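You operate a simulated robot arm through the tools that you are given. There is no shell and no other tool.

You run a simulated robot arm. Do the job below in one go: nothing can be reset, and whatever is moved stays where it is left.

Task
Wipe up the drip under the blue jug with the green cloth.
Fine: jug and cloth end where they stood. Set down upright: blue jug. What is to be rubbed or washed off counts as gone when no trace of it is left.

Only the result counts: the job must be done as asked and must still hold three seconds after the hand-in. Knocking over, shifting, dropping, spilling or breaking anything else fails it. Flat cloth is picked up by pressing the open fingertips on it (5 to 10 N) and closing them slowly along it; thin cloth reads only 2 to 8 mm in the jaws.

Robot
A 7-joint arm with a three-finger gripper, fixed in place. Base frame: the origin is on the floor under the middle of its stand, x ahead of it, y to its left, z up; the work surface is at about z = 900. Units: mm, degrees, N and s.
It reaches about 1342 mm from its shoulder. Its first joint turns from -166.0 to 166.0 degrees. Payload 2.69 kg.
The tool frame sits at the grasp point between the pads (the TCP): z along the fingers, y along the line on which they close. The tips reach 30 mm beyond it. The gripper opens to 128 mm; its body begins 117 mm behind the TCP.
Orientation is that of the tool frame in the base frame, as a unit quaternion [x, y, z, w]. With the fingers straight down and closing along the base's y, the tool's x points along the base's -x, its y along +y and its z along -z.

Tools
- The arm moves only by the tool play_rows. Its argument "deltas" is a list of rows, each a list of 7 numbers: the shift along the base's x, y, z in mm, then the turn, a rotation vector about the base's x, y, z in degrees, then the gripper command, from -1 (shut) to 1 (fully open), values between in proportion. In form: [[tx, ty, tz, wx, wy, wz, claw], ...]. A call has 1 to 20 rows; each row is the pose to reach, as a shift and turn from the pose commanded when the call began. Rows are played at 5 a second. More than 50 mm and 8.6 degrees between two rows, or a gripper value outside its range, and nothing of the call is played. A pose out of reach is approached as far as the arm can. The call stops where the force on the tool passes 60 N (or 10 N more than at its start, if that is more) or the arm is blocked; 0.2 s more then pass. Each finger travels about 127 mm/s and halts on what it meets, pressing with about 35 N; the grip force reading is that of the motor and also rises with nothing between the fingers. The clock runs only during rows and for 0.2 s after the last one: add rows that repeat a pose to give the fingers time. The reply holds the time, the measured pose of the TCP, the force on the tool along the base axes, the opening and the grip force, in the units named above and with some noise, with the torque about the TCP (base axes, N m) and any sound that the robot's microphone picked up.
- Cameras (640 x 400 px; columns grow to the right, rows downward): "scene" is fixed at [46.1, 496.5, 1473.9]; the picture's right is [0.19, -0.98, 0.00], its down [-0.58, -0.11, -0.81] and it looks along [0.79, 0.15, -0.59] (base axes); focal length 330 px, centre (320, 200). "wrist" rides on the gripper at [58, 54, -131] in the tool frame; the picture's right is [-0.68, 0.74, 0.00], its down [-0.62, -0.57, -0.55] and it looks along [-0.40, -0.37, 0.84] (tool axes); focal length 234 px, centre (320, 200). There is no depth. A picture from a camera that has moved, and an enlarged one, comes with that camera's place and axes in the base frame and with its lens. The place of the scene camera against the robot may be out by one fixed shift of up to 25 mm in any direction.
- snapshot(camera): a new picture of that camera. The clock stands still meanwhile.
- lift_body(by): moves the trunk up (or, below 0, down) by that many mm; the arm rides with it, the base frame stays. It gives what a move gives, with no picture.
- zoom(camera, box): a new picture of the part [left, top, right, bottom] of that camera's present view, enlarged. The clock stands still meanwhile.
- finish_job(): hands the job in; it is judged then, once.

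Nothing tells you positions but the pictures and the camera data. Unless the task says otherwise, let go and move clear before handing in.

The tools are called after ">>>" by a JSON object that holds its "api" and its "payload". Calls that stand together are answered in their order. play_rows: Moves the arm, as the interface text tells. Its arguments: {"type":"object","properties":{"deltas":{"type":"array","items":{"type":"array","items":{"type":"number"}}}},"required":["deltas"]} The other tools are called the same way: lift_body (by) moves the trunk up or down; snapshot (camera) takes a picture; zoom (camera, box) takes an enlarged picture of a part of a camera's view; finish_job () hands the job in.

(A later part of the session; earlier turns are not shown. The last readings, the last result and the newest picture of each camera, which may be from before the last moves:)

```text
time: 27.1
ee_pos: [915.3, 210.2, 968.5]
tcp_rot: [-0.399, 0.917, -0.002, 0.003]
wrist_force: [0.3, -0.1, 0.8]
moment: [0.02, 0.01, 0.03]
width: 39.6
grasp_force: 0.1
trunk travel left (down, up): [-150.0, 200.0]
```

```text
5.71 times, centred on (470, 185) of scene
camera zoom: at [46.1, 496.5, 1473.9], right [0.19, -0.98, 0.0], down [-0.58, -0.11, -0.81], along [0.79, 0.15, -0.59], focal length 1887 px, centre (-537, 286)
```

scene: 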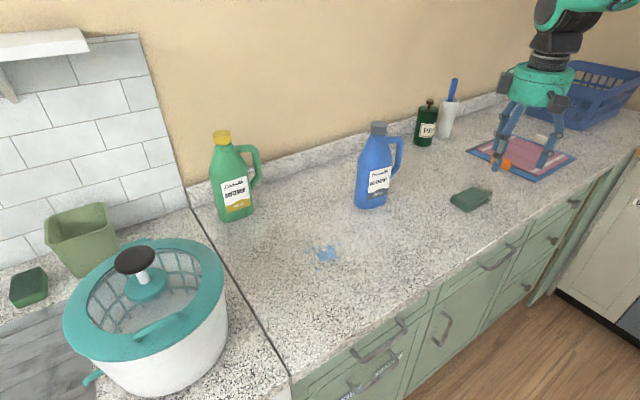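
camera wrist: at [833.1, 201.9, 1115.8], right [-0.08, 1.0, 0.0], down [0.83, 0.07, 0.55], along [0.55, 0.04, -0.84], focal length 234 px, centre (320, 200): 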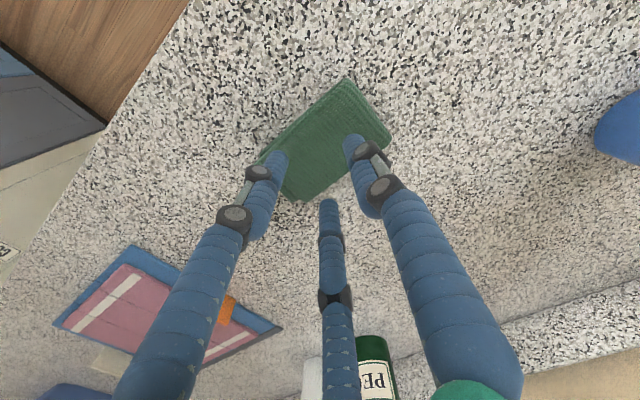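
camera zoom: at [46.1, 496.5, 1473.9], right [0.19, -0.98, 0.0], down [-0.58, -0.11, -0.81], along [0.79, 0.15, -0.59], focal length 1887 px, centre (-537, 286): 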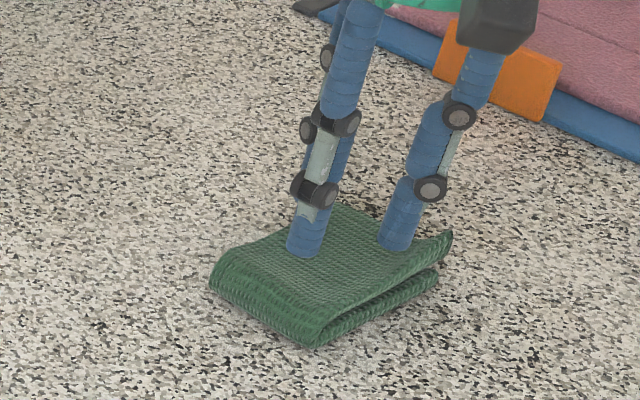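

There's no contact yet at TCP z ≈ 968. I'll continue down in 2 mm steps.

>>> {"api": "play_rows", "payload": {"deltas": [[0, 0, -2, 0, 0, 0, -0.38], [0, 0, -4, 0, 0, 0, -0.38], [0, 0, -6, 0, 0, 0, -0.38], [0, 0, -6, 0, 0, 0, -0.38]]}}

```text
time: 28.1
ee_pos: [914.7, 210.4, 966.1]
tcp_rot: [-0.399, 0.917, -0.003, 0.006]
wrist_force: [-9.8, -5.0, 42.1]
moment: [0.12, 0.83, 0.05]
width: 40.1
grasp_force: 7.4
trunk travel left (down, up): [-150.0, 200.0]
```

Contact. It now reads 42 N, which is too much, so I'll back off about 3 mm to bring the press into the 5–10 N range.

>>> {"api": "play_rows", "payload": {"deltas": [[0, 0, 1, 0, 0, 0, -0.38], [0, 0, 2, 0, 0, 0, -0.38], [0, 0, 3, 0, 0, 0, -0.38], [0, 0, 3, 0, 0, 0, -0.38]]}}

>>> {"api": "zoom", "payload": {"camera": "scene", "box": [430, 150, 510, 220]}}

>>> {"api": "zoom", "payload": {"camera": "wrist", "box": [240, 80, 420, 230]}}

```text
time: 29.1
ee_pos: [914.3, 210.7, 966.4]
tcp_rot: [-0.398, 0.917, -0.003, 0.005]
wrist_force: [6.1, 7.1, 31.3]
moment: [0.69, 0.23, -0.13]
width: 40.2
grasp_force: 0.4
trunk travel left (down, up): [-150.0, 200.0]
```

```text
5.71 times, centred on (470, 185) of scene
camera zoom: at [46.1, 496.5, 1473.9], right [0.19, -0.98, 0.0], down [-0.58, -0.11, -0.81], along [0.79, 0.15, -0.59], focal length 1887 px, centre (-537, 286)
```

zoom: 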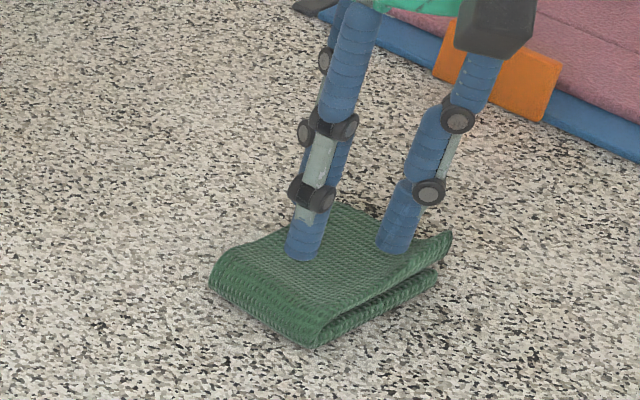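

```text
2.67 times, centred on (330, 155) of wrist
camera zoom: at [834.5, 203.3, 1097.3], right [-0.08, 1.0, 0.0], down [0.83, 0.07, 0.56], along [0.56, 0.04, -0.83], focal length 624 px, centre (293, 320)
```

zoom: 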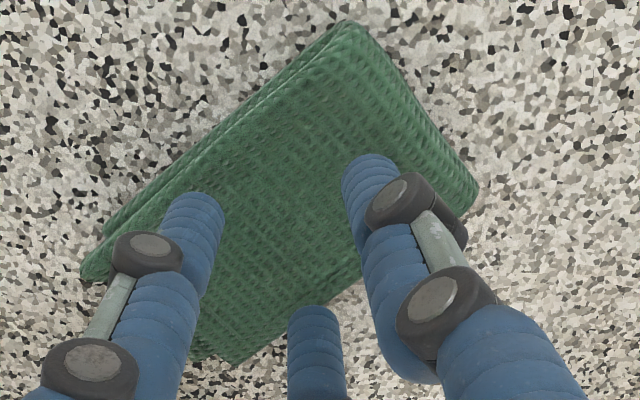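

The press is still about 31 N, and the view shows one fingertip just off the cloth's wall-side edge. I'll lift a little, shift about 8 mm across the cloth, and press again more lightly.

>>> {"api": "play_rows", "payload": {"deltas": [[0, 0, 3, 0, 0, 0, -0.38], [0, 0, 8, 0, 0, 0, -0.38], [-3, -3, 10, 0, 0, 0, -0.38], [-6, -6, 10, 0, 0, 0, -0.38], [-6, -6, 8, 0, 0, 0, -0.38], [-6, -6, 6, 0, 0, 0, -0.38], [-6, -6, 5, 0, 0, 0, -0.38], [-6, -6, 5, 0, 0, 0, -0.38]]}}

>>> {"api": "zoom", "payload": {"camera": "wrist", "box": [240, 80, 420, 230]}}

```text
time: 30.9
ee_pos: [909.8, 201.8, 969.7]
tcp_rot: [-0.399, 0.917, -0.002, 0.004]
wrist_force: [-0.8, -0.2, -0.3]
moment: [0.01, 0.02, -0.01]
width: 39.7
grasp_force: 0.0
trunk travel left (down, up): [-150.0, 200.0]
```

```text
2.67 times, centred on (330, 155) of wrist
camera zoom: at [829.4, 196.4, 1100.9], right [-0.08, 1.0, 0.0], down [0.83, 0.07, 0.56], along [0.55, 0.04, -0.83], focal length 624 px, centre (293, 320)
```

zoom: 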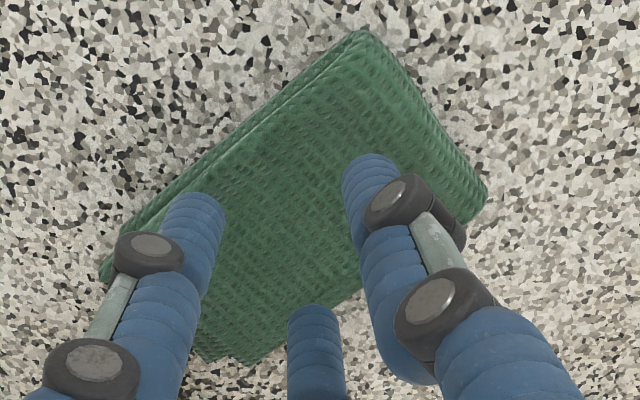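

All three tips are now over the cloth. I'll narrow to 35 mm for margin and press down gently again.

>>> {"api": "play_rows", "payload": {"deltas": [[0, 0, 0, 0, 0, 0, -0.45], [0, 0, -1, 0, 0, 0, -0.45], [0, 0, -2, 0, 0, 0, -0.45], [0, 0, -3, 0, 0, 0, -0.45], [0, 0, -3, 0, 0, 0, -0.45], [0, 0, -3, 0, 0, 0, -0.45]]}}

```text
time: 32.3
ee_pos: [908.9, 204.3, 968.8]
tcp_rot: [-0.399, 0.917, -0.003, 0.004]
wrist_force: [-0.8, 0.1, 0.4]
moment: [0.03, -0.03, -0.01]
width: 34.9
grasp_force: 0.1
trunk travel left (down, up): [-150.0, 200.0]
```

>>> {"api": "play_rows", "payload": {"deltas": [[0, 0, -1, 0, 0, 0, -0.45], [0, 0, -1.5, 0, 0, 0, -0.45], [0, 0, -1.5, 0, 0, 0, -0.45], [0, 0, -1.5, 0, 0, 0, -0.45]]}}

```text
time: 33.3
ee_pos: [908.9, 201.4, 967.7]
tcp_rot: [-0.399, 0.917, -0.002, 0.004]
wrist_force: [-0.1, 1.3, 5.1]
moment: [0.15, 0.07, -0.01]
width: 35.3
grasp_force: 0.2
trunk travel left (down, up): [-150.0, 200.0]
```

Light contact at 5 N, mostly on the finger nearest the fold. I'll add half a millimetre and look at whether the other two fingertips touch.

>>> {"api": "play_rows", "payload": {"deltas": [[0, 0, -0.7, 0, 0, 0, -0.45], [0, 0, -0.7, 0, 0, 0, -0.45], [0, 0, -0.7, 0, 0, 0, -0.45]]}}

>>> {"api": "zoom", "payload": {"camera": "scene", "box": [440, 165, 500, 215]}}

>>> {"api": "zoom", "payload": {"camera": "wrist", "box": [250, 80, 400, 205]}}

```text
time: 34.1
ee_pos: [909.7, 202.4, 967.4]
tcp_rot: [-0.398, 0.917, -0.003, 0.005]
wrist_force: [1.0, 1.1, 11.9]
moment: [0.17, 0.14, 0.0]
width: 34.2
grasp_force: 0.1
trunk travel left (down, up): [-150.0, 200.0]
```

```text
8.00 times, centred on (470, 190) of scene
camera zoom: at [46.1, 496.5, 1473.9], right [0.19, -0.98, 0.0], down [-0.58, -0.11, -0.81], along [0.79, 0.15, -0.59], focal length 2642 px, centre (-880, 280)
```

zoom: 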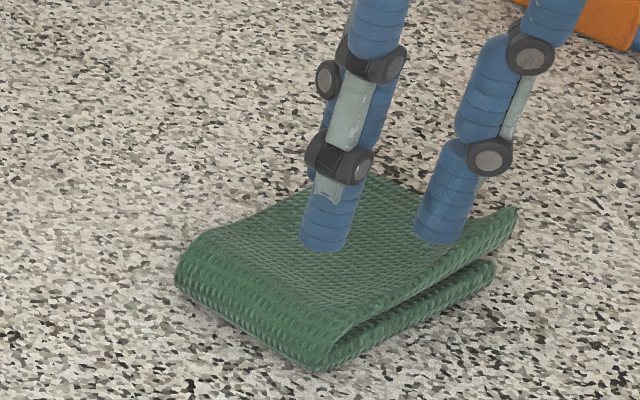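

```text
3.20 times, centred on (325, 142) of wrist
camera zoom: at [829.0, 196.0, 1097.4], right [-0.08, 1.0, 0.0], down [0.83, 0.07, 0.56], along [0.56, 0.04, -0.83], focal length 749 px, centre (304, 384)
```

zoom: 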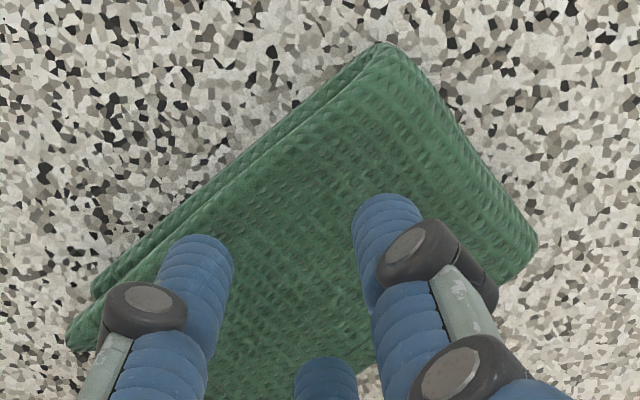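

Pressing at about 10 N with the load shared between the fingers. I'll close slowly along the cloth now.

>>> {"api": "play_rows", "payload": {"deltas": [[0, 0, 0, 0, 0, 0, -0.5], [0, 0, 0, 0, 0, 0, -0.55], [0, 0, 0, 0, 0, 0, -0.6], [0, 0, 0, 0, 0, 0, -0.65], [0, 0, 0, 0, 0, 0, -0.7], [0, 0, 0, 0, 0, 0, -0.75], [0, 0, 0, 0, 0, 0, -0.8], [0, 0, 0, 0, 0, 0, -0.85], [0, 0, 0, 0, 0, 0, -0.9], [0, 0, 0, 0, 0, 0, -0.95], [0, 0, 0, 0, 0, 0, -1], [0, 0, 0, 0, 0, 0, -1], [0, 0, 0, 0, 0, 0, -1]]}}

>>> {"api": "zoom", "payload": {"camera": "scene", "box": [440, 165, 500, 215]}}

>>> {"api": "zoom", "payload": {"camera": "wrist", "box": [250, 80, 400, 205]}}

```text
time: 36.9
ee_pos: [910.3, 201.8, 965.8]
tcp_rot: [-0.399, 0.917, -0.002, 0.004]
wrist_force: [0.2, 0.1, -1.1]
moment: [-0.01, -0.02, 0.01]
width: 2.2
grasp_force: 31.9
trunk travel left (down, up): [-150.0, 200.0]
```

```text
8.00 times, centred on (470, 190) of scene
camera zoom: at [46.1, 496.5, 1473.9], right [0.19, -0.98, 0.0], down [-0.58, -0.11, -0.81], along [0.79, 0.15, -0.59], focal length 2642 px, centre (-880, 280)
```

zoom: 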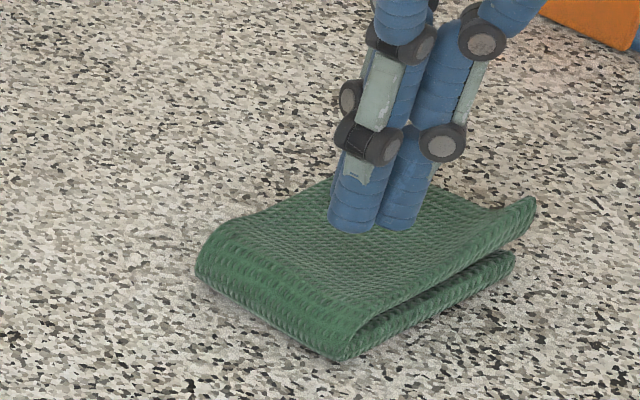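

```text
3.20 times, centred on (325, 142) of wrist
camera zoom: at [828.8, 195.7, 1096.5], right [-0.08, 1.0, 0.0], down [0.83, 0.07, 0.56], along [0.55, 0.04, -0.83], focal length 749 px, centre (304, 384)
```

zoom: 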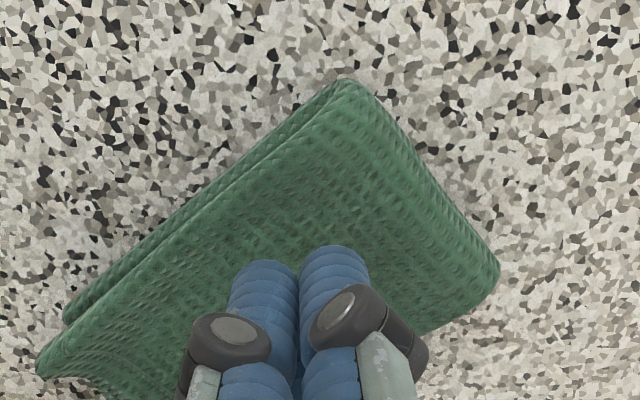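

The cloth slid about 12 mm as one piece instead of bunching, and 2.2 mm again looks like an empty grip. I'll lift slightly to make sure whether anything is held.

>>> {"api": "play_rows", "payload": {"deltas": [[0, 0, 4, 0, 0, 0, -1], [0, 0, 10, 0, 0, 0, -1], [0, 0, 18, 0, 0, 0, -1], [0, 0, 18, 0, 0, 0, -1]]}}

>>> {"api": "zoom", "payload": {"camera": "scene", "box": [430, 160, 510, 220]}}

>>> {"api": "snapshot", "payload": {"camera": "wrist"}}

```text
time: 37.9
ee_pos: [910.6, 202.6, 981.5]
tcp_rot: [-0.399, 0.917, -0.002, 0.004]
wrist_force: [-0.1, 0.0, -1.0]
moment: [0.0, 0.01, 0.02]
width: 2.1
grasp_force: 31.1
trunk travel left (down, up): [-150.0, 200.0]
```

```text
6.67 times, centred on (470, 190) of scene
camera zoom: at [46.1, 496.5, 1473.9], right [0.19, -0.98, 0.0], down [-0.58, -0.11, -0.81], along [0.79, 0.15, -0.59], focal length 2202 px, centre (-680, 267)
```

zoom: 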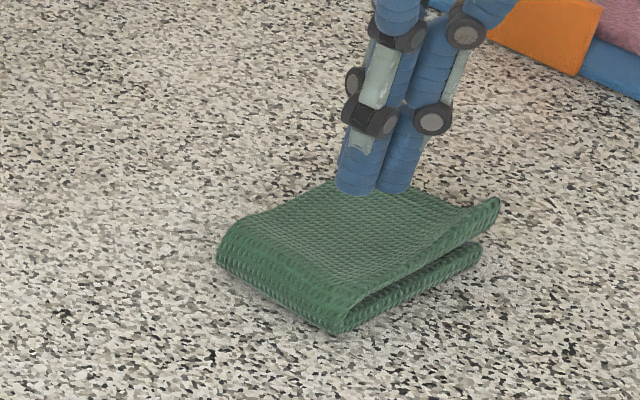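

```text
taken
camera wrist: at [829.2, 196.1, 1112.7], right [-0.08, 1.0, 0.0], down [0.83, 0.07, 0.56], along [0.55, 0.04, -0.83], focal length 234 px, centre (320, 200)
```

wrist: 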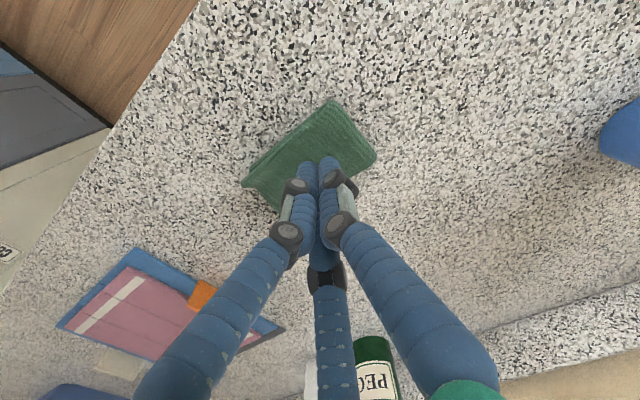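

Nothing is held. The folded cloth behaves like a stiff pad, so a side grasp suits it better. I'll back off with open fingers and measure exactly where it lies now.

>>> {"api": "play_rows", "payload": {"deltas": [[-5, 0, 30, 0, 0, 0, -0.5], [-20, 0, 60, 0, 0, 0, 0], [-45, 0, 90, 0, 0, 0, 0.5], [-75, 0, 110, 0, 0, 0, 0.6], [-105, 0, 130, 0, 0, 0, 0.6], [-135, 0, 150, 0, 0, 0, 0.6], [-140, 0, 158, 0, 0, 0, 0.6], [-140, 0, 158, 0, 0, 0, 0.6]]}}

>>> {"api": "zoom", "payload": {"camera": "wrist", "box": [270, 145, 370, 235]}}

>>> {"api": "zoom", "payload": {"camera": "scene", "box": [440, 175, 500, 220]}}

```text
time: 39.7
ee_pos: [769.8, 202.5, 1142.9]
tcp_rot: [-0.399, 0.917, -0.002, 0.003]
wrist_force: [0.6, 0.6, -0.3]
moment: [0.06, 0.01, 0.0]
width: 102.2
grasp_force: 0.1
trunk travel left (down, up): [-150.0, 200.0]
```

```text
4.44 times, centred on (320, 190) of wrist
camera zoom: at [688.5, 195.7, 1272.3], right [-0.08, 1.0, 0.0], down [0.83, 0.07, 0.56], along [0.55, 0.04, -0.83], focal length 1041 px, centre (320, 244)
```

zoom: 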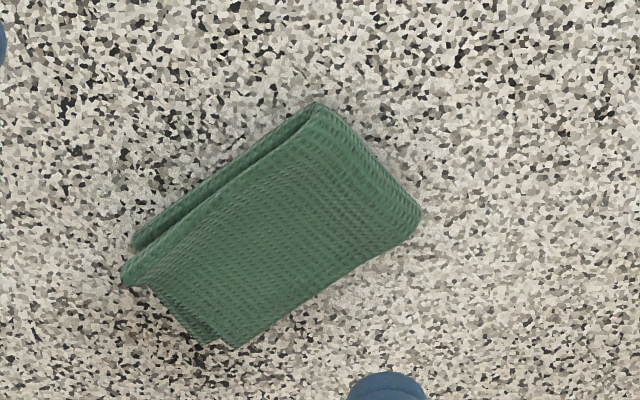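

```text
8.89 times, centred on (470, 198) of scene
camera zoom: at [46.1, 496.5, 1473.9], right [0.19, -0.98, 0.0], down [-0.58, -0.11, -0.81], along [0.79, 0.15, -0.59], focal length 2935 px, centre (-1013, 222)
```

zoom: 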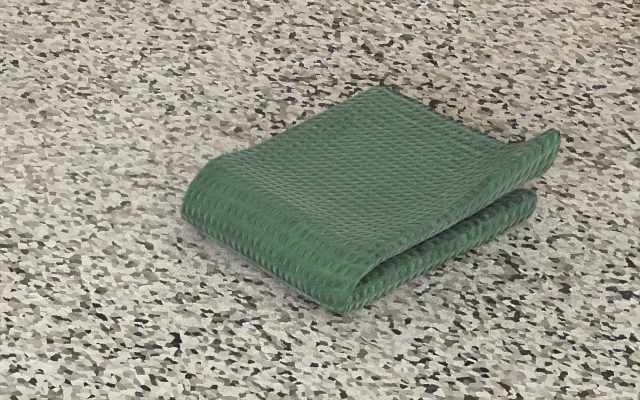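

The cloth slid to a centre near (921, 193) with its angle unchanged; its original centre was (910, 209). I'll straddle it with the fingers, one at the fold end and two on the long sides, coming down open around it and checking clearance on the way.

>>> {"api": "play_rows", "payload": {"deltas": [[45, 1, 0, 0, 0, 0, 0.5], [90, 2, 0, 0, 0, 0, 0.41], [120, 3, -30, 0, 0, 0, 0.41], [138.5, 3, -70, 0, 0, 0, 0.41], [138.5, 3, -110, 0, 0, 0, 0.41], [138.5, 3, -140, 0, 0, 0, 0.41], [138.5, 3, -165, 0, 0, 0, 0.41], [138.5, 3, -178, 0, 0, 0, 0.41], [138.5, 3, -178, 0, 0, 0, 0.41], [138.5, 3, -178, 0, 0, 0, 0.41]]}}

>>> {"api": "snapshot", "payload": {"camera": "wrist"}}

>>> {"api": "zoom", "payload": {"camera": "scene", "box": [420, 140, 520, 220]}}

```text
time: 41.9
ee_pos: [908.9, 205.4, 962.3]
tcp_rot: [-0.398, 0.917, -0.003, 0.003]
wrist_force: [0.8, -0.8, 0.3]
moment: [0.02, -0.05, -0.03]
width: 90.3
grasp_force: 0.1
trunk travel left (down, up): [-150.0, 200.0]
```

```text
taken
camera wrist: at [828.4, 198.2, 1093.8], right [-0.08, 1.0, 0.0], down [0.83, 0.07, 0.56], along [0.55, 0.04, -0.83], focal length 234 px, centre (320, 200)
```

wrist: 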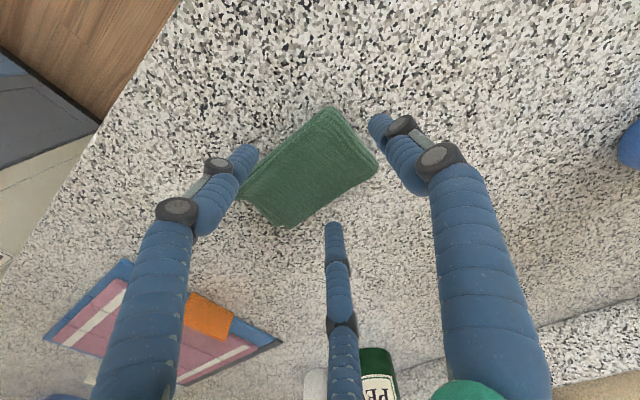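

```text
5.00 times, centred on (470, 180) of scene
camera zoom: at [46.1, 496.5, 1473.9], right [0.19, -0.98, 0.0], down [-0.58, -0.11, -0.81], along [0.79, 0.15, -0.59], focal length 1651 px, centre (-430, 300)
```

zoom: 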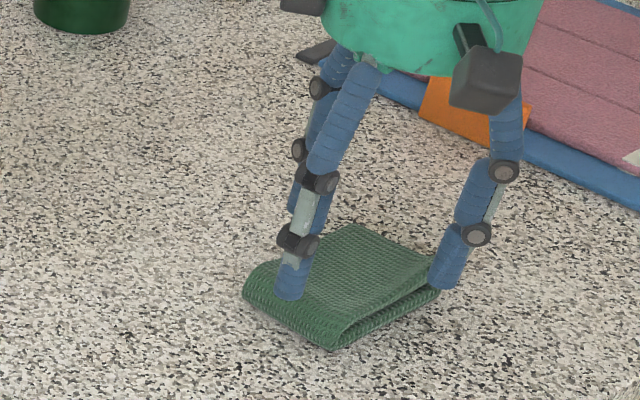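

All three tips clear the cloth by about 9 mm on their sides. I'll go down beside it, stopping a few mm above the counter.

>>> {"api": "play_rows", "payload": {"deltas": [[0, 0, -8, 0, 0, 0, 0.41], [0, 0, -14, 0, 0, 0, 0.41], [0, 0, -19, 0, 0, 0, 0.41], [0, 0, -22, 0, 0, 0, 0.41], [0, 0, -24, 0, 0, 0, 0.41], [0, 0, -24, 0, 0, 0, 0.41]]}}

>>> {"api": "zoom", "payload": {"camera": "wrist", "box": [220, 60, 420, 240]}}

>>> {"api": "zoom", "payload": {"camera": "scene", "box": [430, 160, 510, 220]}}

```text
time: 43.3
ee_pos: [910.0, 205.8, 940.0]
tcp_rot: [-0.398, 0.917, -0.003, 0.003]
wrist_force: [0.5, -0.2, 0.2]
moment: [0.0, 0.01, 0.0]
width: 90.3
grasp_force: 0.0
trunk travel left (down, up): [-150.0, 200.0]
```

```text
2.22 times, centred on (320, 150) of wrist
camera zoom: at [828.2, 199.0, 1070.4], right [-0.08, 1.0, 0.0], down [0.83, 0.07, 0.56], along [0.55, 0.04, -0.83], focal length 520 px, centre (320, 311)
```

zoom: 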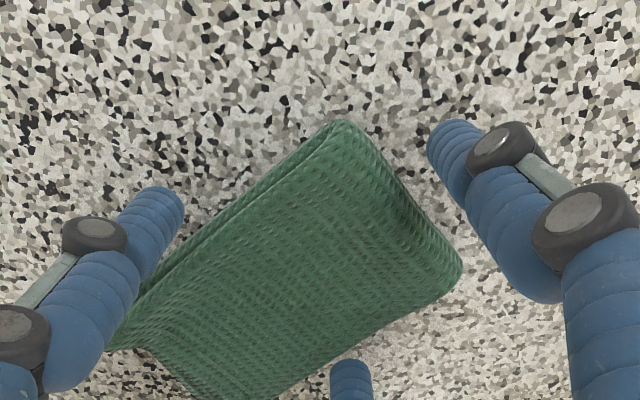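

```text
6.67 times, centred on (470, 190) of scene
camera zoom: at [46.1, 496.5, 1473.9], right [0.19, -0.98, 0.0], down [-0.58, -0.11, -0.81], along [0.79, 0.15, -0.59], focal length 2202 px, centre (-680, 267)
```

zoom: 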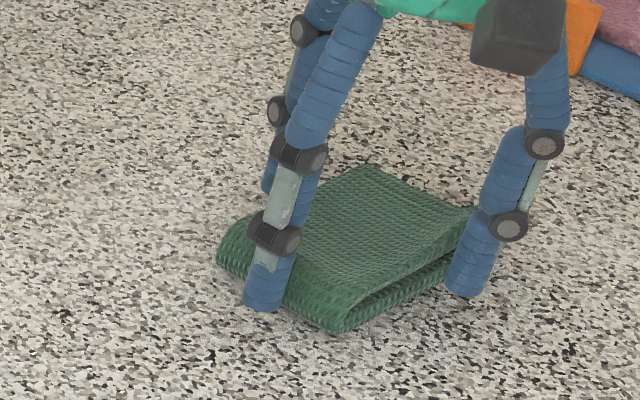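

The fingers are beside the cloth, just above the counter. I'll close slowly onto its sides.

>>> {"api": "play_rows", "payload": {"deltas": [[0, 0, -2, 0, 0, 0, 0.38], [0, 0, -2, 0, 0, 0, 0.34], [0, 0, -2, 0, 0, 0, 0.3], [0, 0, -2, 0, 0, 0, 0.26], [0, 0, -2, 0, 0, 0, 0.22], [0, 0, -2, 0, 0, 0, 0.18], [0, 0, -2, 0, 0, 0, 0.15], [0, 0, -2, 0, 0, 0, 0.12], [0, 0, -2, 0, 0, 0, 0.09], [0, 0, -2, 0, 0, 0, 0.06], [0, 0, -2, 0, 0, 0, 0.03], [0, 0, -2, 0, 0, 0, 0], [0, 0, -2, 0, 0, 0, 0]]}}

>>> {"api": "zoom", "payload": {"camera": "wrist", "box": [220, 60, 420, 240]}}

>>> {"api": "zoom", "payload": {"camera": "scene", "box": [430, 160, 510, 220]}}

```text
time: 46.1
ee_pos: [909.6, 205.6, 938.1]
tcp_rot: [-0.399, 0.917, -0.002, 0.004]
wrist_force: [0.0, -1.0, 3.7]
moment: [-0.08, -0.03, -0.02]
width: 75.1
grasp_force: 8.5
trunk travel left (down, up): [-150.0, 200.0]
```

```text
2.22 times, centred on (320, 150) of wrist
camera zoom: at [828.3, 198.3, 1068.8], right [-0.08, 1.0, 0.0], down [0.83, 0.07, 0.56], along [0.55, 0.04, -0.83], focal length 520 px, centre (320, 311)
```

zoom: 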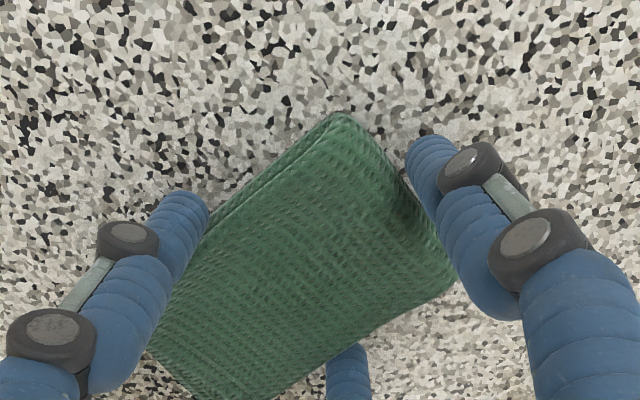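

```text
6.67 times, centred on (470, 190) of scene
camera zoom: at [46.1, 496.5, 1473.9], right [0.19, -0.98, 0.0], down [-0.58, -0.11, -0.81], along [0.79, 0.15, -0.59], focal length 2202 px, centre (-680, 267)
```

zoom: 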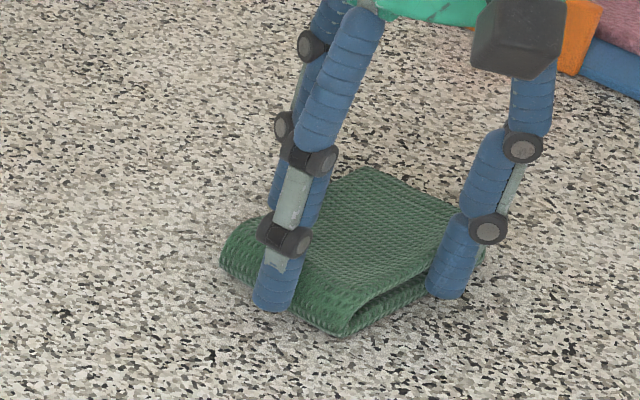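

All three fingers touch the cloth at 75 mm width, just as predicted. I'll firm up the grip and then test with a small lift.

>>> {"api": "play_rows", "payload": {"deltas": [[0, 0, 0, 0, 0, 0, -0.15], [0, 0, 0, 0, 0, 0, -0.3], [0, 0, 0, 0, 0, 0, -0.5], [0, 0, 0, 0, 0, 0, -0.7], [0, 0, 0, 0, 0, 0, -0.7], [0, 0, 2, 0, 0, 0, -0.7], [0, 0, 5, 0, 0, 0, -0.7], [0, 0, 8, 0, 0, 0, -0.7], [0, 0, 8, 0, 0, 0, -0.7]]}}

>>> {"api": "zoom", "payload": {"camera": "wrist", "box": [220, 60, 420, 240]}}

>>> {"api": "zoom", "payload": {"camera": "scene", "box": [430, 160, 510, 220]}}

```text
time: 48.1
ee_pos: [907.9, 204.1, 946.2]
tcp_rot: [-0.399, 0.917, -0.003, 0.004]
wrist_force: [-0.4, -0.3, -0.7]
moment: [-0.01, 0.0, -0.03]
width: 73.6
grasp_force: 35.1
trunk travel left (down, up): [-150.0, 200.0]
```

```text
2.22 times, centred on (320, 150) of wrist
camera zoom: at [827.7, 198.4, 1076.7], right [-0.08, 1.0, 0.0], down [0.83, 0.07, 0.56], along [0.55, 0.04, -0.83], focal length 520 px, centre (320, 311)
```

zoom: 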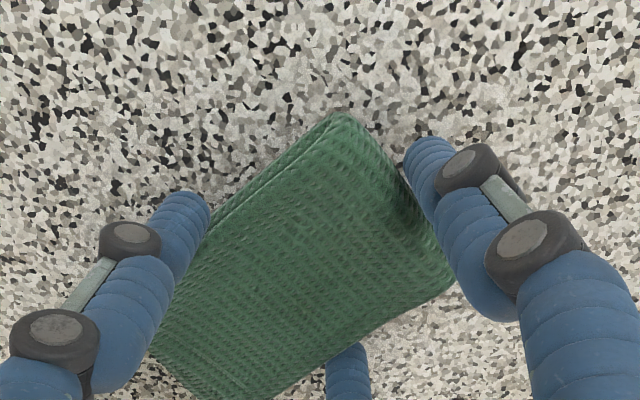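

```text
6.67 times, centred on (470, 190) of scene
camera zoom: at [46.1, 496.5, 1473.9], right [0.19, -0.98, 0.0], down [-0.58, -0.11, -0.81], along [0.79, 0.15, -0.59], focal length 2202 px, centre (-680, 267)
```

zoom: 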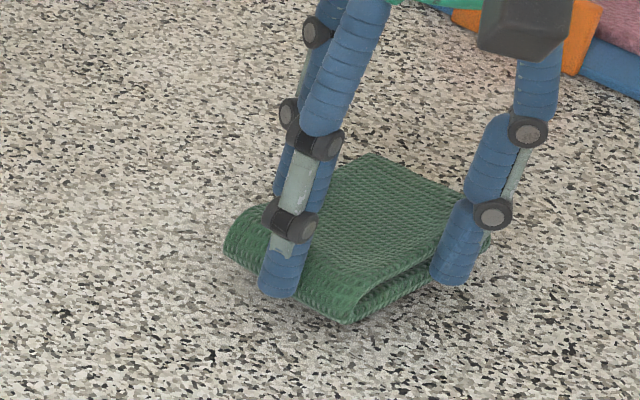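

The cloth comes up with the hand and is held firmly at 35 N. I'll raise it and carry it around the jug, first to a waypoint near (680, 400).

>>> {"api": "play_rows", "payload": {"deltas": [[0, 0, 10, 0, 0, 0, -0.7], [0, 0, 30, 0, 0, 0, -0.7], [0, 0, 55, 0, 0, 0, -0.7], [-5, 4, 80, 0, 0, 0, -0.7], [-20, 17, 100, 0, 0, 0, -0.7], [-40, 34, 120, 0, 0, 0, -0.7], [-62, 53, 134, 0, 0, 0, -0.7], [-85, 73, 134, 0, 0, 0, -0.7], [-108, 93, 134, 0, 0, 0, -0.7], [-131, 113, 134, 0, 0, 0, -0.7], [-154, 132, 134, 0, 0, 0, -0.7], [-177, 152, 134, 0, 0, 0, -0.7], [-200, 172, 134, 0, 0, 0, -0.7], [-220, 188, 134, 0, 0, 0, -0.7], [-228, 196, 134, 0, 0, 0, -0.7], [-228, 196, 134, 0, 0, 0, -0.7]]}}

>>> {"api": "snapshot", "payload": {"camera": "wrist"}}

>>> {"api": "snapshot", "payload": {"camera": "scene"}}

```text
time: 51.5
ee_pos: [680.7, 399.7, 1080.7]
tcp_rot: [-0.399, 0.917, -0.002, 0.004]
wrist_force: [-0.3, 0.4, -0.5]
moment: [0.01, 0.0, 0.01]
width: 74.1
grasp_force: 35.0
trunk travel left (down, up): [-150.0, 200.0]
```

```text
taken
camera wrist: at [600.0, 393.0, 1210.9], right [-0.08, 1.0, 0.0], down [0.83, 0.07, 0.56], along [0.55, 0.04, -0.83], focal length 234 px, centre (320, 200)
```

wrist: 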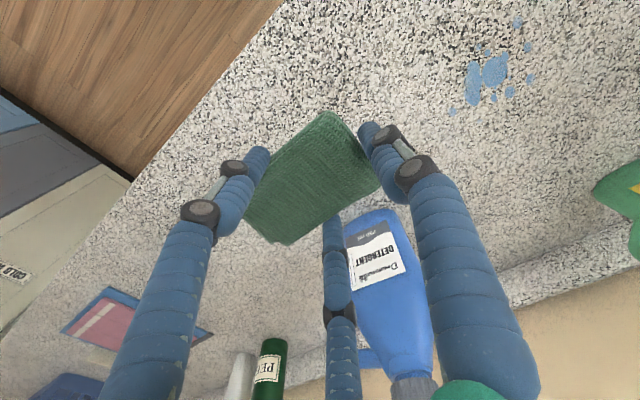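

```text
taken
```

scene: 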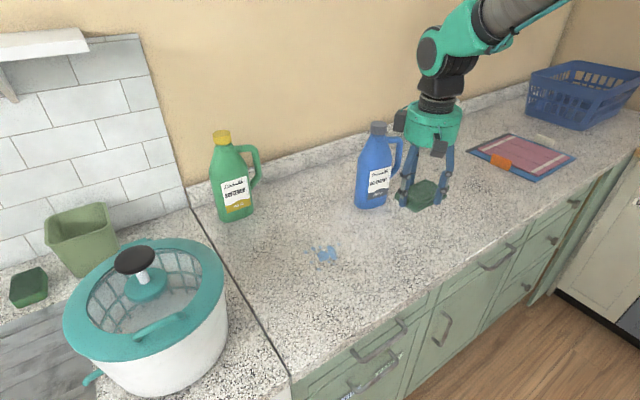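

The cloth stays put in the grip. I'll go on to a spot where the wrist camera looks nearly straight down on the drip.

>>> {"api": "play_rows", "payload": {"deltas": [[-2, 20, 0, 0, 0, 0, -0.7], [-4, 45, 0, 0, 0, 0, -0.7], [-6, 72, 0, 0, 0, 0, -0.7], [-8, 100, 0, 0, 0, 0, -0.7], [-10, 128, 0, 0, 0, 0, -0.7], [-12, 155, 0, 0, 0, 0, -0.7], [-14, 180, 0, 0, 0, 0, -0.7], [-14, 198, 0, 0, 0, 0, -0.7], [-14, 198, 0, 0, 0, 0, -0.7]]}}

>>> {"api": "snapshot", "payload": {"camera": "wrist"}}

>>> {"api": "zoom", "payload": {"camera": "wrist", "box": [240, 0, 400, 120]}}

```text
time: 53.5
ee_pos: [664.5, 598.9, 1078.7]
tcp_rot: [-0.399, 0.917, -0.003, 0.004]
wrist_force: [-1.1, 0.5, -1.0]
moment: [0.01, 0.03, 0.01]
width: 74.1
grasp_force: 35.1
trunk travel left (down, up): [-150.0, 200.0]
```

```text
taken
camera wrist: at [585.1, 592.2, 1209.0], right [-0.08, 1.0, 0.0], down [0.83, 0.07, 0.56], along [0.55, 0.04, -0.83], focal length 234 px, centre (320, 200)
```

wrist: 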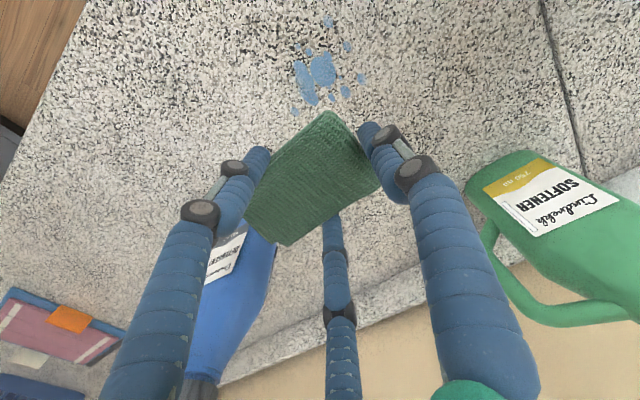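

```text
3.33 times, centred on (320, 60) of wrist
camera zoom: at [585.1, 592.2, 1209.0], right [-0.08, 1.0, 0.0], down [0.83, 0.07, 0.56], along [0.55, 0.04, -0.83], focal length 781 px, centre (320, 667)
```

zoom: 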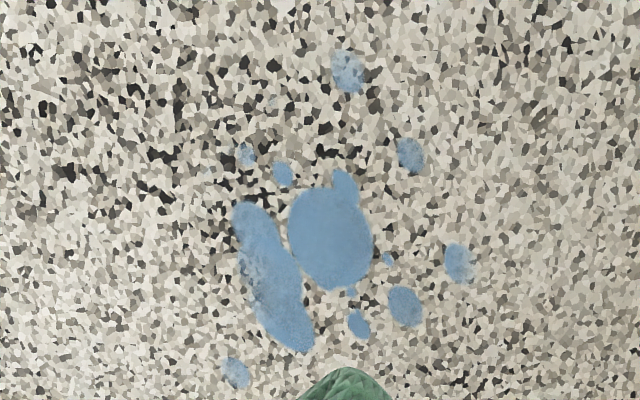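

The drip spans roughly x 558–662, y 560–647. I'll set the cloth down on clean counter on the robot side of it, then wipe across in overlapping strips. First I'll move to the start point, just above the surface.

>>> {"api": "play_rows", "payload": {"deltas": [[-25, -10, 0, 0, 0, 0, -0.7], [-50, -20, 0, 0, 0, 0, -0.7], [-75, -31, -10, 0, 0, 0, -0.7], [-100, -41, -30, 0, 0, 0, -0.7], [-120, -49, -55, 0, 0, 0, -0.7], [-137, -56, -80, 0, 0, 0, -0.7], [-137, -56, -105, 0, 0, 0, -0.7], [-137, -56, -122, 0, 0, 0, -0.7], [-137, -56, -130, 0, 0, 0, -0.7], [-137, -56, -130, 0, 0, 0, -0.7]]}}

>>> {"api": "snapshot", "payload": {"camera": "wrist"}}

>>> {"api": "zoom", "payload": {"camera": "scene", "box": [240, 180, 420, 320]}}

```text
time: 55.7
ee_pos: [528.4, 542.9, 949.6]
tcp_rot: [-0.399, 0.917, -0.002, 0.004]
wrist_force: [-0.1, -0.2, -0.2]
moment: [0.0, 0.02, 0.01]
width: 74.0
grasp_force: 34.9
trunk travel left (down, up): [-150.0, 200.0]
```

```text
taken
camera wrist: at [448.4, 536.4, 1079.7], right [-0.08, 1.0, 0.0], down [0.83, 0.07, 0.56], along [0.55, 0.04, -0.83], focal length 234 px, centre (320, 200)
```

wrist: 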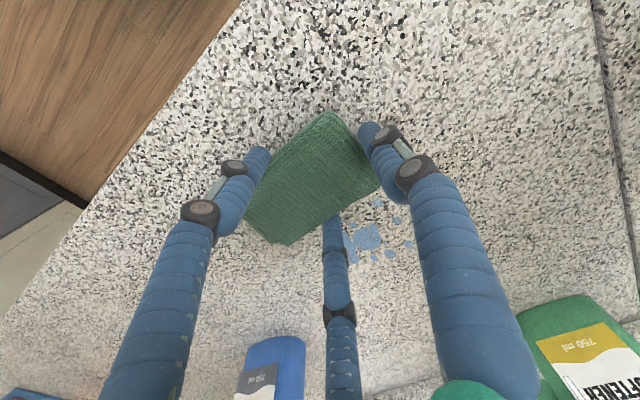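

```text
2.86 times, centred on (330, 250) of scene
camera zoom: at [46.1, 496.5, 1473.9], right [0.19, -0.98, 0.0], down [-0.58, -0.11, -0.81], along [0.79, 0.15, -0.59], focal length 944 px, centre (291, 57)
```

zoom: 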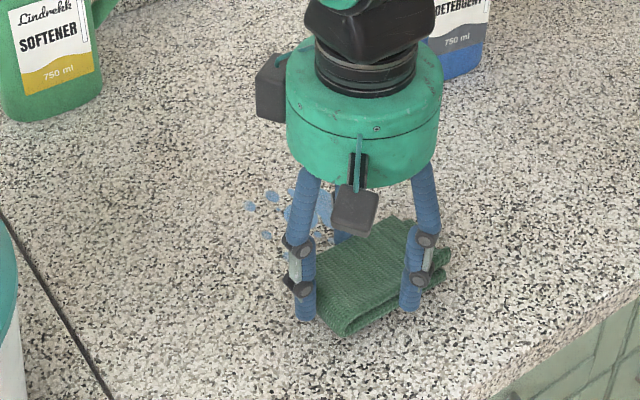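

The cloth is poised about 10 mm above clean counter beside the drip. I'll lower it gently to contact.

>>> {"api": "play_rows", "payload": {"deltas": [[0, 0, -4, 0, 0, 0, -0.7], [0, 0, -7, 0, 0, 0, -0.7], [0, 0, -9, 0, 0, 0, -0.7], [0, 0, -10, 0, 0, 0, -0.7], [0, 0, -11, 0, 0, 0, -0.7], [0, 0, -11, 0, 0, 0, -0.7]]}}

```text
time: 57.1
ee_pos: [529.7, 542.9, 939.3]
tcp_rot: [-0.398, 0.917, -0.002, 0.004]
wrist_force: [-1.4, -2.3, 3.4]
moment: [-0.2, 0.02, -0.05]
width: 73.9
grasp_force: 34.6
trunk travel left (down, up): [-150.0, 200.0]
```

Contact at 3.4 N. I'll press slightly more and make the first wiping pass across the drip.

>>> {"api": "play_rows", "payload": {"deltas": [[0, 0, -0.6, 0, 0, 0, -0.7], [6.6, 7.6, -0.6, 0, 0, 0, -0.7], [13.1, 15.1, -0.6, 0, 0, 0, -0.7], [19.7, 22.7, -0.6, 0, 0, 0, -0.7], [26.2, 30.2, -0.6, 0, 0, 0, -0.7], [32.8, 37.8, -0.6, 0, 0, 0, -0.7], [39.4, 45.3, -0.6, 0, 0, 0, -0.7], [45.9, 52.9, -0.6, 0, 0, 0, -0.7], [52.5, 60.4, -0.6, 0, 0, 0, -0.7], [59, 68, -0.6, 0, 0, 0, -0.7], [65.6, 75.5, -0.6, 0, 0, 0, -0.7]]}}

>>> {"api": "snapshot", "payload": {"camera": "wrist"}}

>>> {"api": "zoom", "payload": {"camera": "scene", "box": [240, 180, 420, 320]}}

```text
time: 59.5
ee_pos: [594.7, 619.3, 936.7]
tcp_rot: [-0.398, 0.917, -0.002, 0.005]
wrist_force: [-9.2, -8.1, 27.4]
moment: [-0.67, 0.06, -0.14]
width: 74.0
grasp_force: 35.1
trunk travel left (down, up): [-150.0, 200.0]
```

```text
taken
camera wrist: at [514.2, 612.7, 1068.2], right [-0.08, 1.0, 0.0], down [0.83, 0.06, 0.56], along [0.55, 0.04, -0.83], focal length 234 px, centre (320, 200)
```

wrist: 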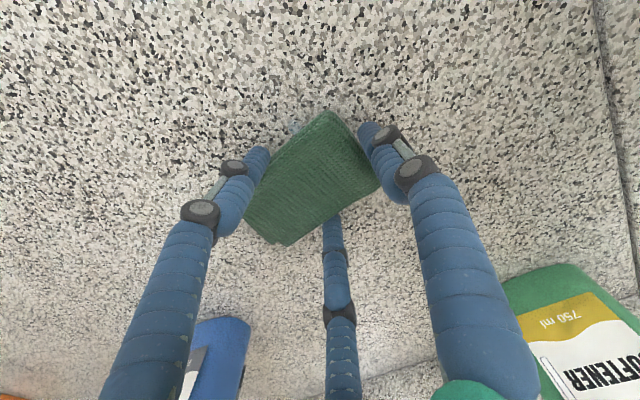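

```text
2.86 times, centred on (330, 250) of scene
camera zoom: at [46.1, 496.5, 1473.9], right [0.19, -0.98, 0.0], down [-0.58, -0.11, -0.81], along [0.79, 0.15, -0.59], focal length 944 px, centre (291, 57)
```

zoom: 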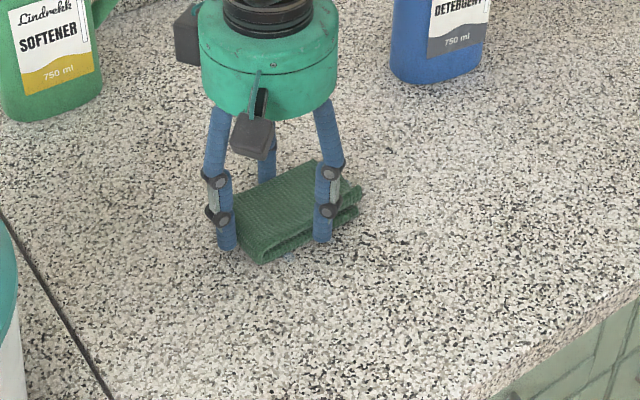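

The first half of the pass is wiping well, though the press rose to 27 N. I'll ease it about 1 mm and carry on past the far side of the drip.

>>> {"api": "play_rows", "payload": {"deltas": [[0, 0, 1, 0, 0, 0, -0.7], [6.6, 7.6, 1.2, 0, 0, 0, -0.7], [13.1, 15.1, 1.2, 0, 0, 0, -0.7], [19.7, 22.7, 1.2, 0, 0, 0, -0.7], [26.2, 30.2, 1.2, 0, 0, 0, -0.7], [32.8, 37.8, 1.2, 0, 0, 0, -0.7], [39.4, 45.3, 1.2, 0, 0, 0, -0.7], [45.9, 52.9, 1.2, 0, 0, 0, -0.7], [52.5, 60.4, 1.2, 0, 0, 0, -0.7], [59, 68, 1.2, 0, 0, 0, -0.7]]}}

>>> {"api": "snapshot", "payload": {"camera": "wrist"}}

>>> {"api": "zoom", "payload": {"camera": "scene", "box": [240, 180, 420, 320]}}

```text
time: 61.7
ee_pos: [651.7, 686.1, 937.2]
tcp_rot: [-0.399, 0.917, -0.002, 0.003]
wrist_force: [-5.6, -4.0, 12.4]
moment: [-0.4, -0.16, -0.16]
width: 73.9
grasp_force: 34.5
trunk travel left (down, up): [-150.0, 200.0]
```

```text
taken
camera wrist: at [572.2, 679.7, 1068.2], right [-0.08, 1.0, 0.0], down [0.83, 0.07, 0.56], along [0.55, 0.04, -0.83], focal length 234 px, centre (320, 200)
```

wrist: 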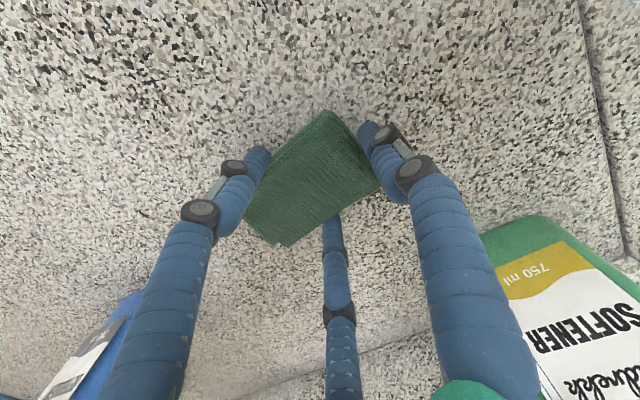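

```text
2.86 times, centred on (330, 250) of scene
camera zoom: at [46.1, 496.5, 1473.9], right [0.19, -0.98, 0.0], down [-0.58, -0.11, -0.81], along [0.79, 0.15, -0.59], focal length 944 px, centre (291, 57)
```

zoom: 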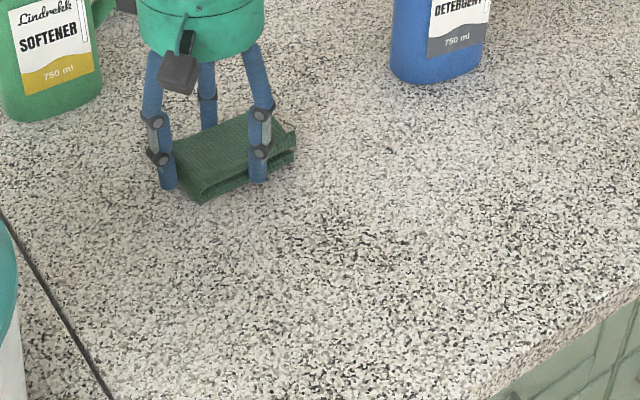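

From here the drip seems gone after one pass. I'll inspect closely for faint leftovers.

>>> {"api": "zoom", "payload": {"camera": "scene", "box": [285, 220, 375, 280]}}

>>> {"api": "zoom", "payload": {"camera": "wrist", "box": [120, 0, 360, 170]}}

>>> {"api": "zoom", "payload": {"camera": "scene", "box": [310, 220, 350, 250]}}

```text
6.67 times, centred on (330, 250) of scene
camera zoom: at [46.1, 496.5, 1473.9], right [0.19, -0.98, 0.0], down [-0.58, -0.11, -0.81], along [0.79, 0.15, -0.59], focal length 2202 px, centre (253, -133)
```

zoom: 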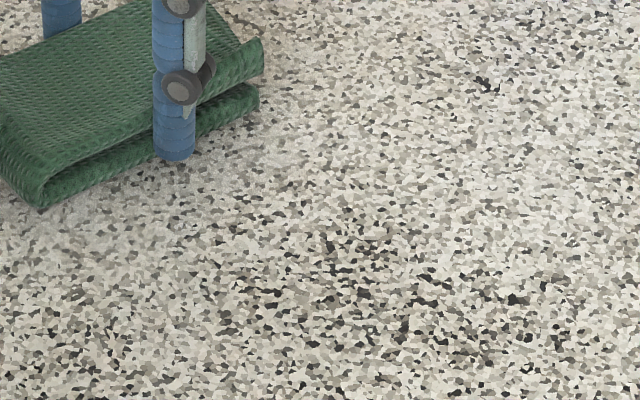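

```text
2.35 times, centred on (240, 85) of wrist
camera zoom: at [572.2, 679.7, 1068.2], right [-0.08, 1.0, 0.0], down [0.83, 0.07, 0.56], along [0.55, 0.04, -0.83], focal length 551 px, centre (508, 471)
```

zoom: 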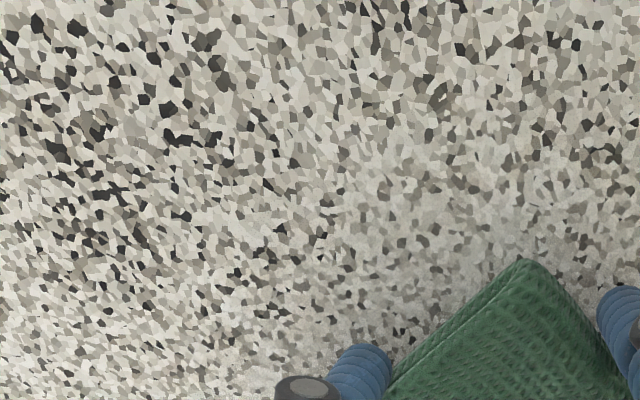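

```text
13.33 times, centred on (330, 235) of scene
camera zoom: at [46.1, 496.5, 1473.9], right [0.19, -0.98, 0.0], down [-0.58, -0.11, -0.81], along [0.79, 0.15, -0.59], focal length 4403 px, centre (187, -267)
```

zoom: 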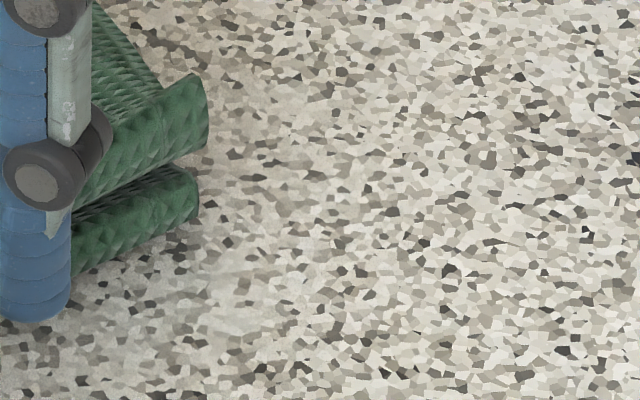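

No blue is visible anywhere now. For safety I'll wipe back over the whole patch on an offset strip, to cover the last spots and the edges a second time.

>>> {"api": "play_rows", "payload": {"deltas": [[10, -9, 0, 0, 0, 0, -0.7], [20, -17, 0, 0, 0, 0, -0.7], [30, -26, 0, 0, 0, 0, -0.7], [22.1, -35.1, 0, 0, 0, 0, -0.7], [14.3, -44.1, 0, 0, 0, 0, -0.7], [6.4, -53.2, 0, 0, 0, 0, -0.7], [-1.5, -62.2, 0, 0, 0, 0, -0.7], [-9.4, -71.3, 0, 0, 0, 0, -0.7], [-17.2, -80.4, 0, 0, 0, 0, -0.7], [-25.1, -89.4, 0, 0, 0, 0, -0.7], [-33, -98.5, 0, 0, 0, 0, -0.7], [-40.8, -107.5, 0, 0, 0, 0, -0.7], [-48.7, -116.6, 0, 0, 0, 0, -0.7], [-56.6, -125.7, 0, 0, 0, 0, -0.7], [-64.5, -134.7, 0, 0, 0, 0, -0.7], [-72.3, -143.8, 0, 0, 0, 0, -0.7], [-80.2, -152.8, 0, 0, 0, 0, -0.7]]}}

>>> {"api": "snapshot", "payload": {"camera": "wrist"}}

>>> {"api": "zoom", "payload": {"camera": "scene", "box": [240, 180, 420, 320]}}

```text
time: 65.3
ee_pos: [572.7, 532.0, 938.6]
tcp_rot: [-0.399, 0.917, -0.002, 0.004]
wrist_force: [-0.3, -0.4, -0.7]
moment: [-0.03, 0.01, 0.02]
width: 73.9
grasp_force: 35.3
trunk travel left (down, up): [-150.0, 200.0]
```

```text
taken
camera wrist: at [491.9, 526.1, 1069.2], right [-0.08, 1.0, 0.0], down [0.83, 0.07, 0.56], along [0.55, 0.04, -0.83], focal length 234 px, centre (320, 200)
```

wrist: 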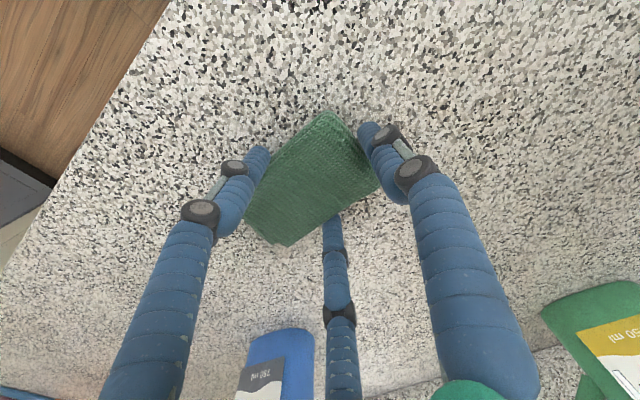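

```text
2.86 times, centred on (330, 250) of scene
camera zoom: at [46.1, 496.5, 1473.9], right [0.19, -0.98, 0.0], down [-0.58, -0.11, -0.81], along [0.79, 0.15, -0.59], focal length 944 px, centre (291, 57)
```

zoom: 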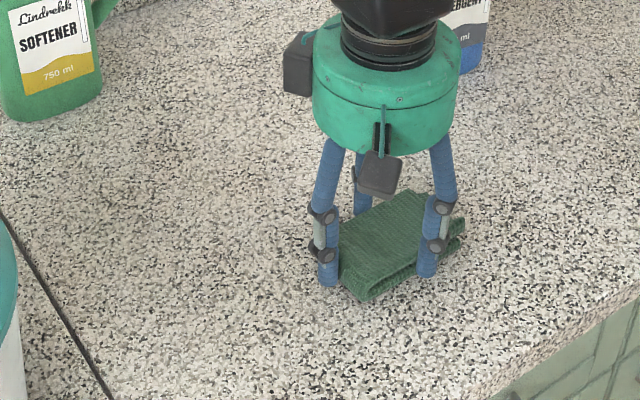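

Contact faded towards the end of that pass. I'll press 1 mm lower and make one more forward pass through the middle for full coverage.

>>> {"api": "play_rows", "payload": {"deltas": [[-8, 6.5, -0.5, 0, 0, 0, -0.7], [-15, 13, -1.2, 0, 0, 0, -0.7], [-8.4, 20.6, -1.2, 0, 0, 0, -0.7], [-1.9, 28.1, -1.2, 0, 0, 0, -0.7], [4.7, 35.7, -1.2, 0, 0, 0, -0.7], [11.2, 43.2, -1.2, 0, 0, 0, -0.7], [17.8, 50.8, -1.2, 0, 0, 0, -0.7], [24.4, 58.3, -1.2, 0, 0, 0, -0.7], [30.9, 65.9, -1.2, 0, 0, 0, -0.7], [37.5, 73.4, -1.2, 0, 0, 0, -0.7], [44, 81, -1.2, 0, 0, 0, -0.7], [50.6, 88.5, -1.2, 0, 0, 0, -0.7], [57.2, 96.1, -1.2, 0, 0, 0, -0.7], [63.7, 103.6, -1.2, 0, 0, 0, -0.7], [70.3, 111.2, -1.2, 0, 0, 0, -0.7], [76.8, 118.7, -1.2, 0, 0, 0, -0.7], [83.4, 126.3, -1.2, 0, 0, 0, -0.7]]}}

>>> {"api": "zoom", "payload": {"camera": "scene", "box": [240, 180, 420, 320]}}

```text
time: 68.9
ee_pos: [656.6, 658.8, 937.6]
tcp_rot: [-0.399, 0.917, -0.001, 0.003]
wrist_force: [0.4, -0.2, 0.1]
moment: [0.01, 0.02, -0.02]
width: 74.1
grasp_force: 35.0
trunk travel left (down, up): [-150.0, 200.0]
```

```text
2.86 times, centred on (330, 250) of scene
camera zoom: at [46.1, 496.5, 1473.9], right [0.19, -0.98, 0.0], down [-0.58, -0.11, -0.81], along [0.79, 0.15, -0.59], focal length 944 px, centre (291, 57)
```

zoom: 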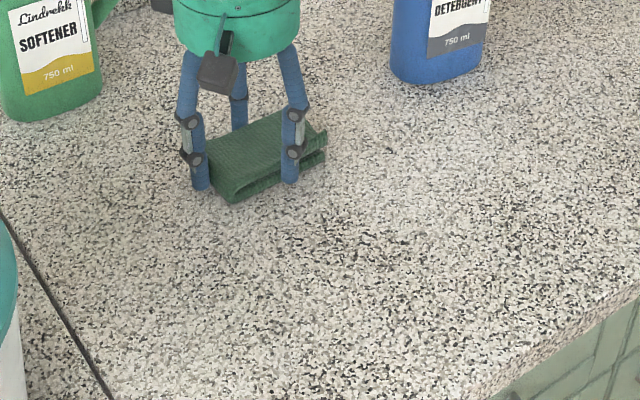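

The scene is clean, but that pass ended with hardly any pressure. I'll re-establish a light press first, then make a final stroke back.

>>> {"api": "play_rows", "payload": {"deltas": [[0, 0, -0.8, 0, 0, 0, -0.7], [0, 0, -1.4, 0, 0, 0, -0.7], [0, 0, -1.4, 0, 0, 0, -0.7]]}}

```text
time: 69.7
ee_pos: [657.3, 658.9, 937.7]
tcp_rot: [-0.399, 0.917, -0.002, 0.004]
wrist_force: [-1.5, -8.1, 17.0]
moment: [-0.64, -0.23, -0.15]
width: 73.7
grasp_force: 35.4
trunk travel left (down, up): [-150.0, 200.0]
```

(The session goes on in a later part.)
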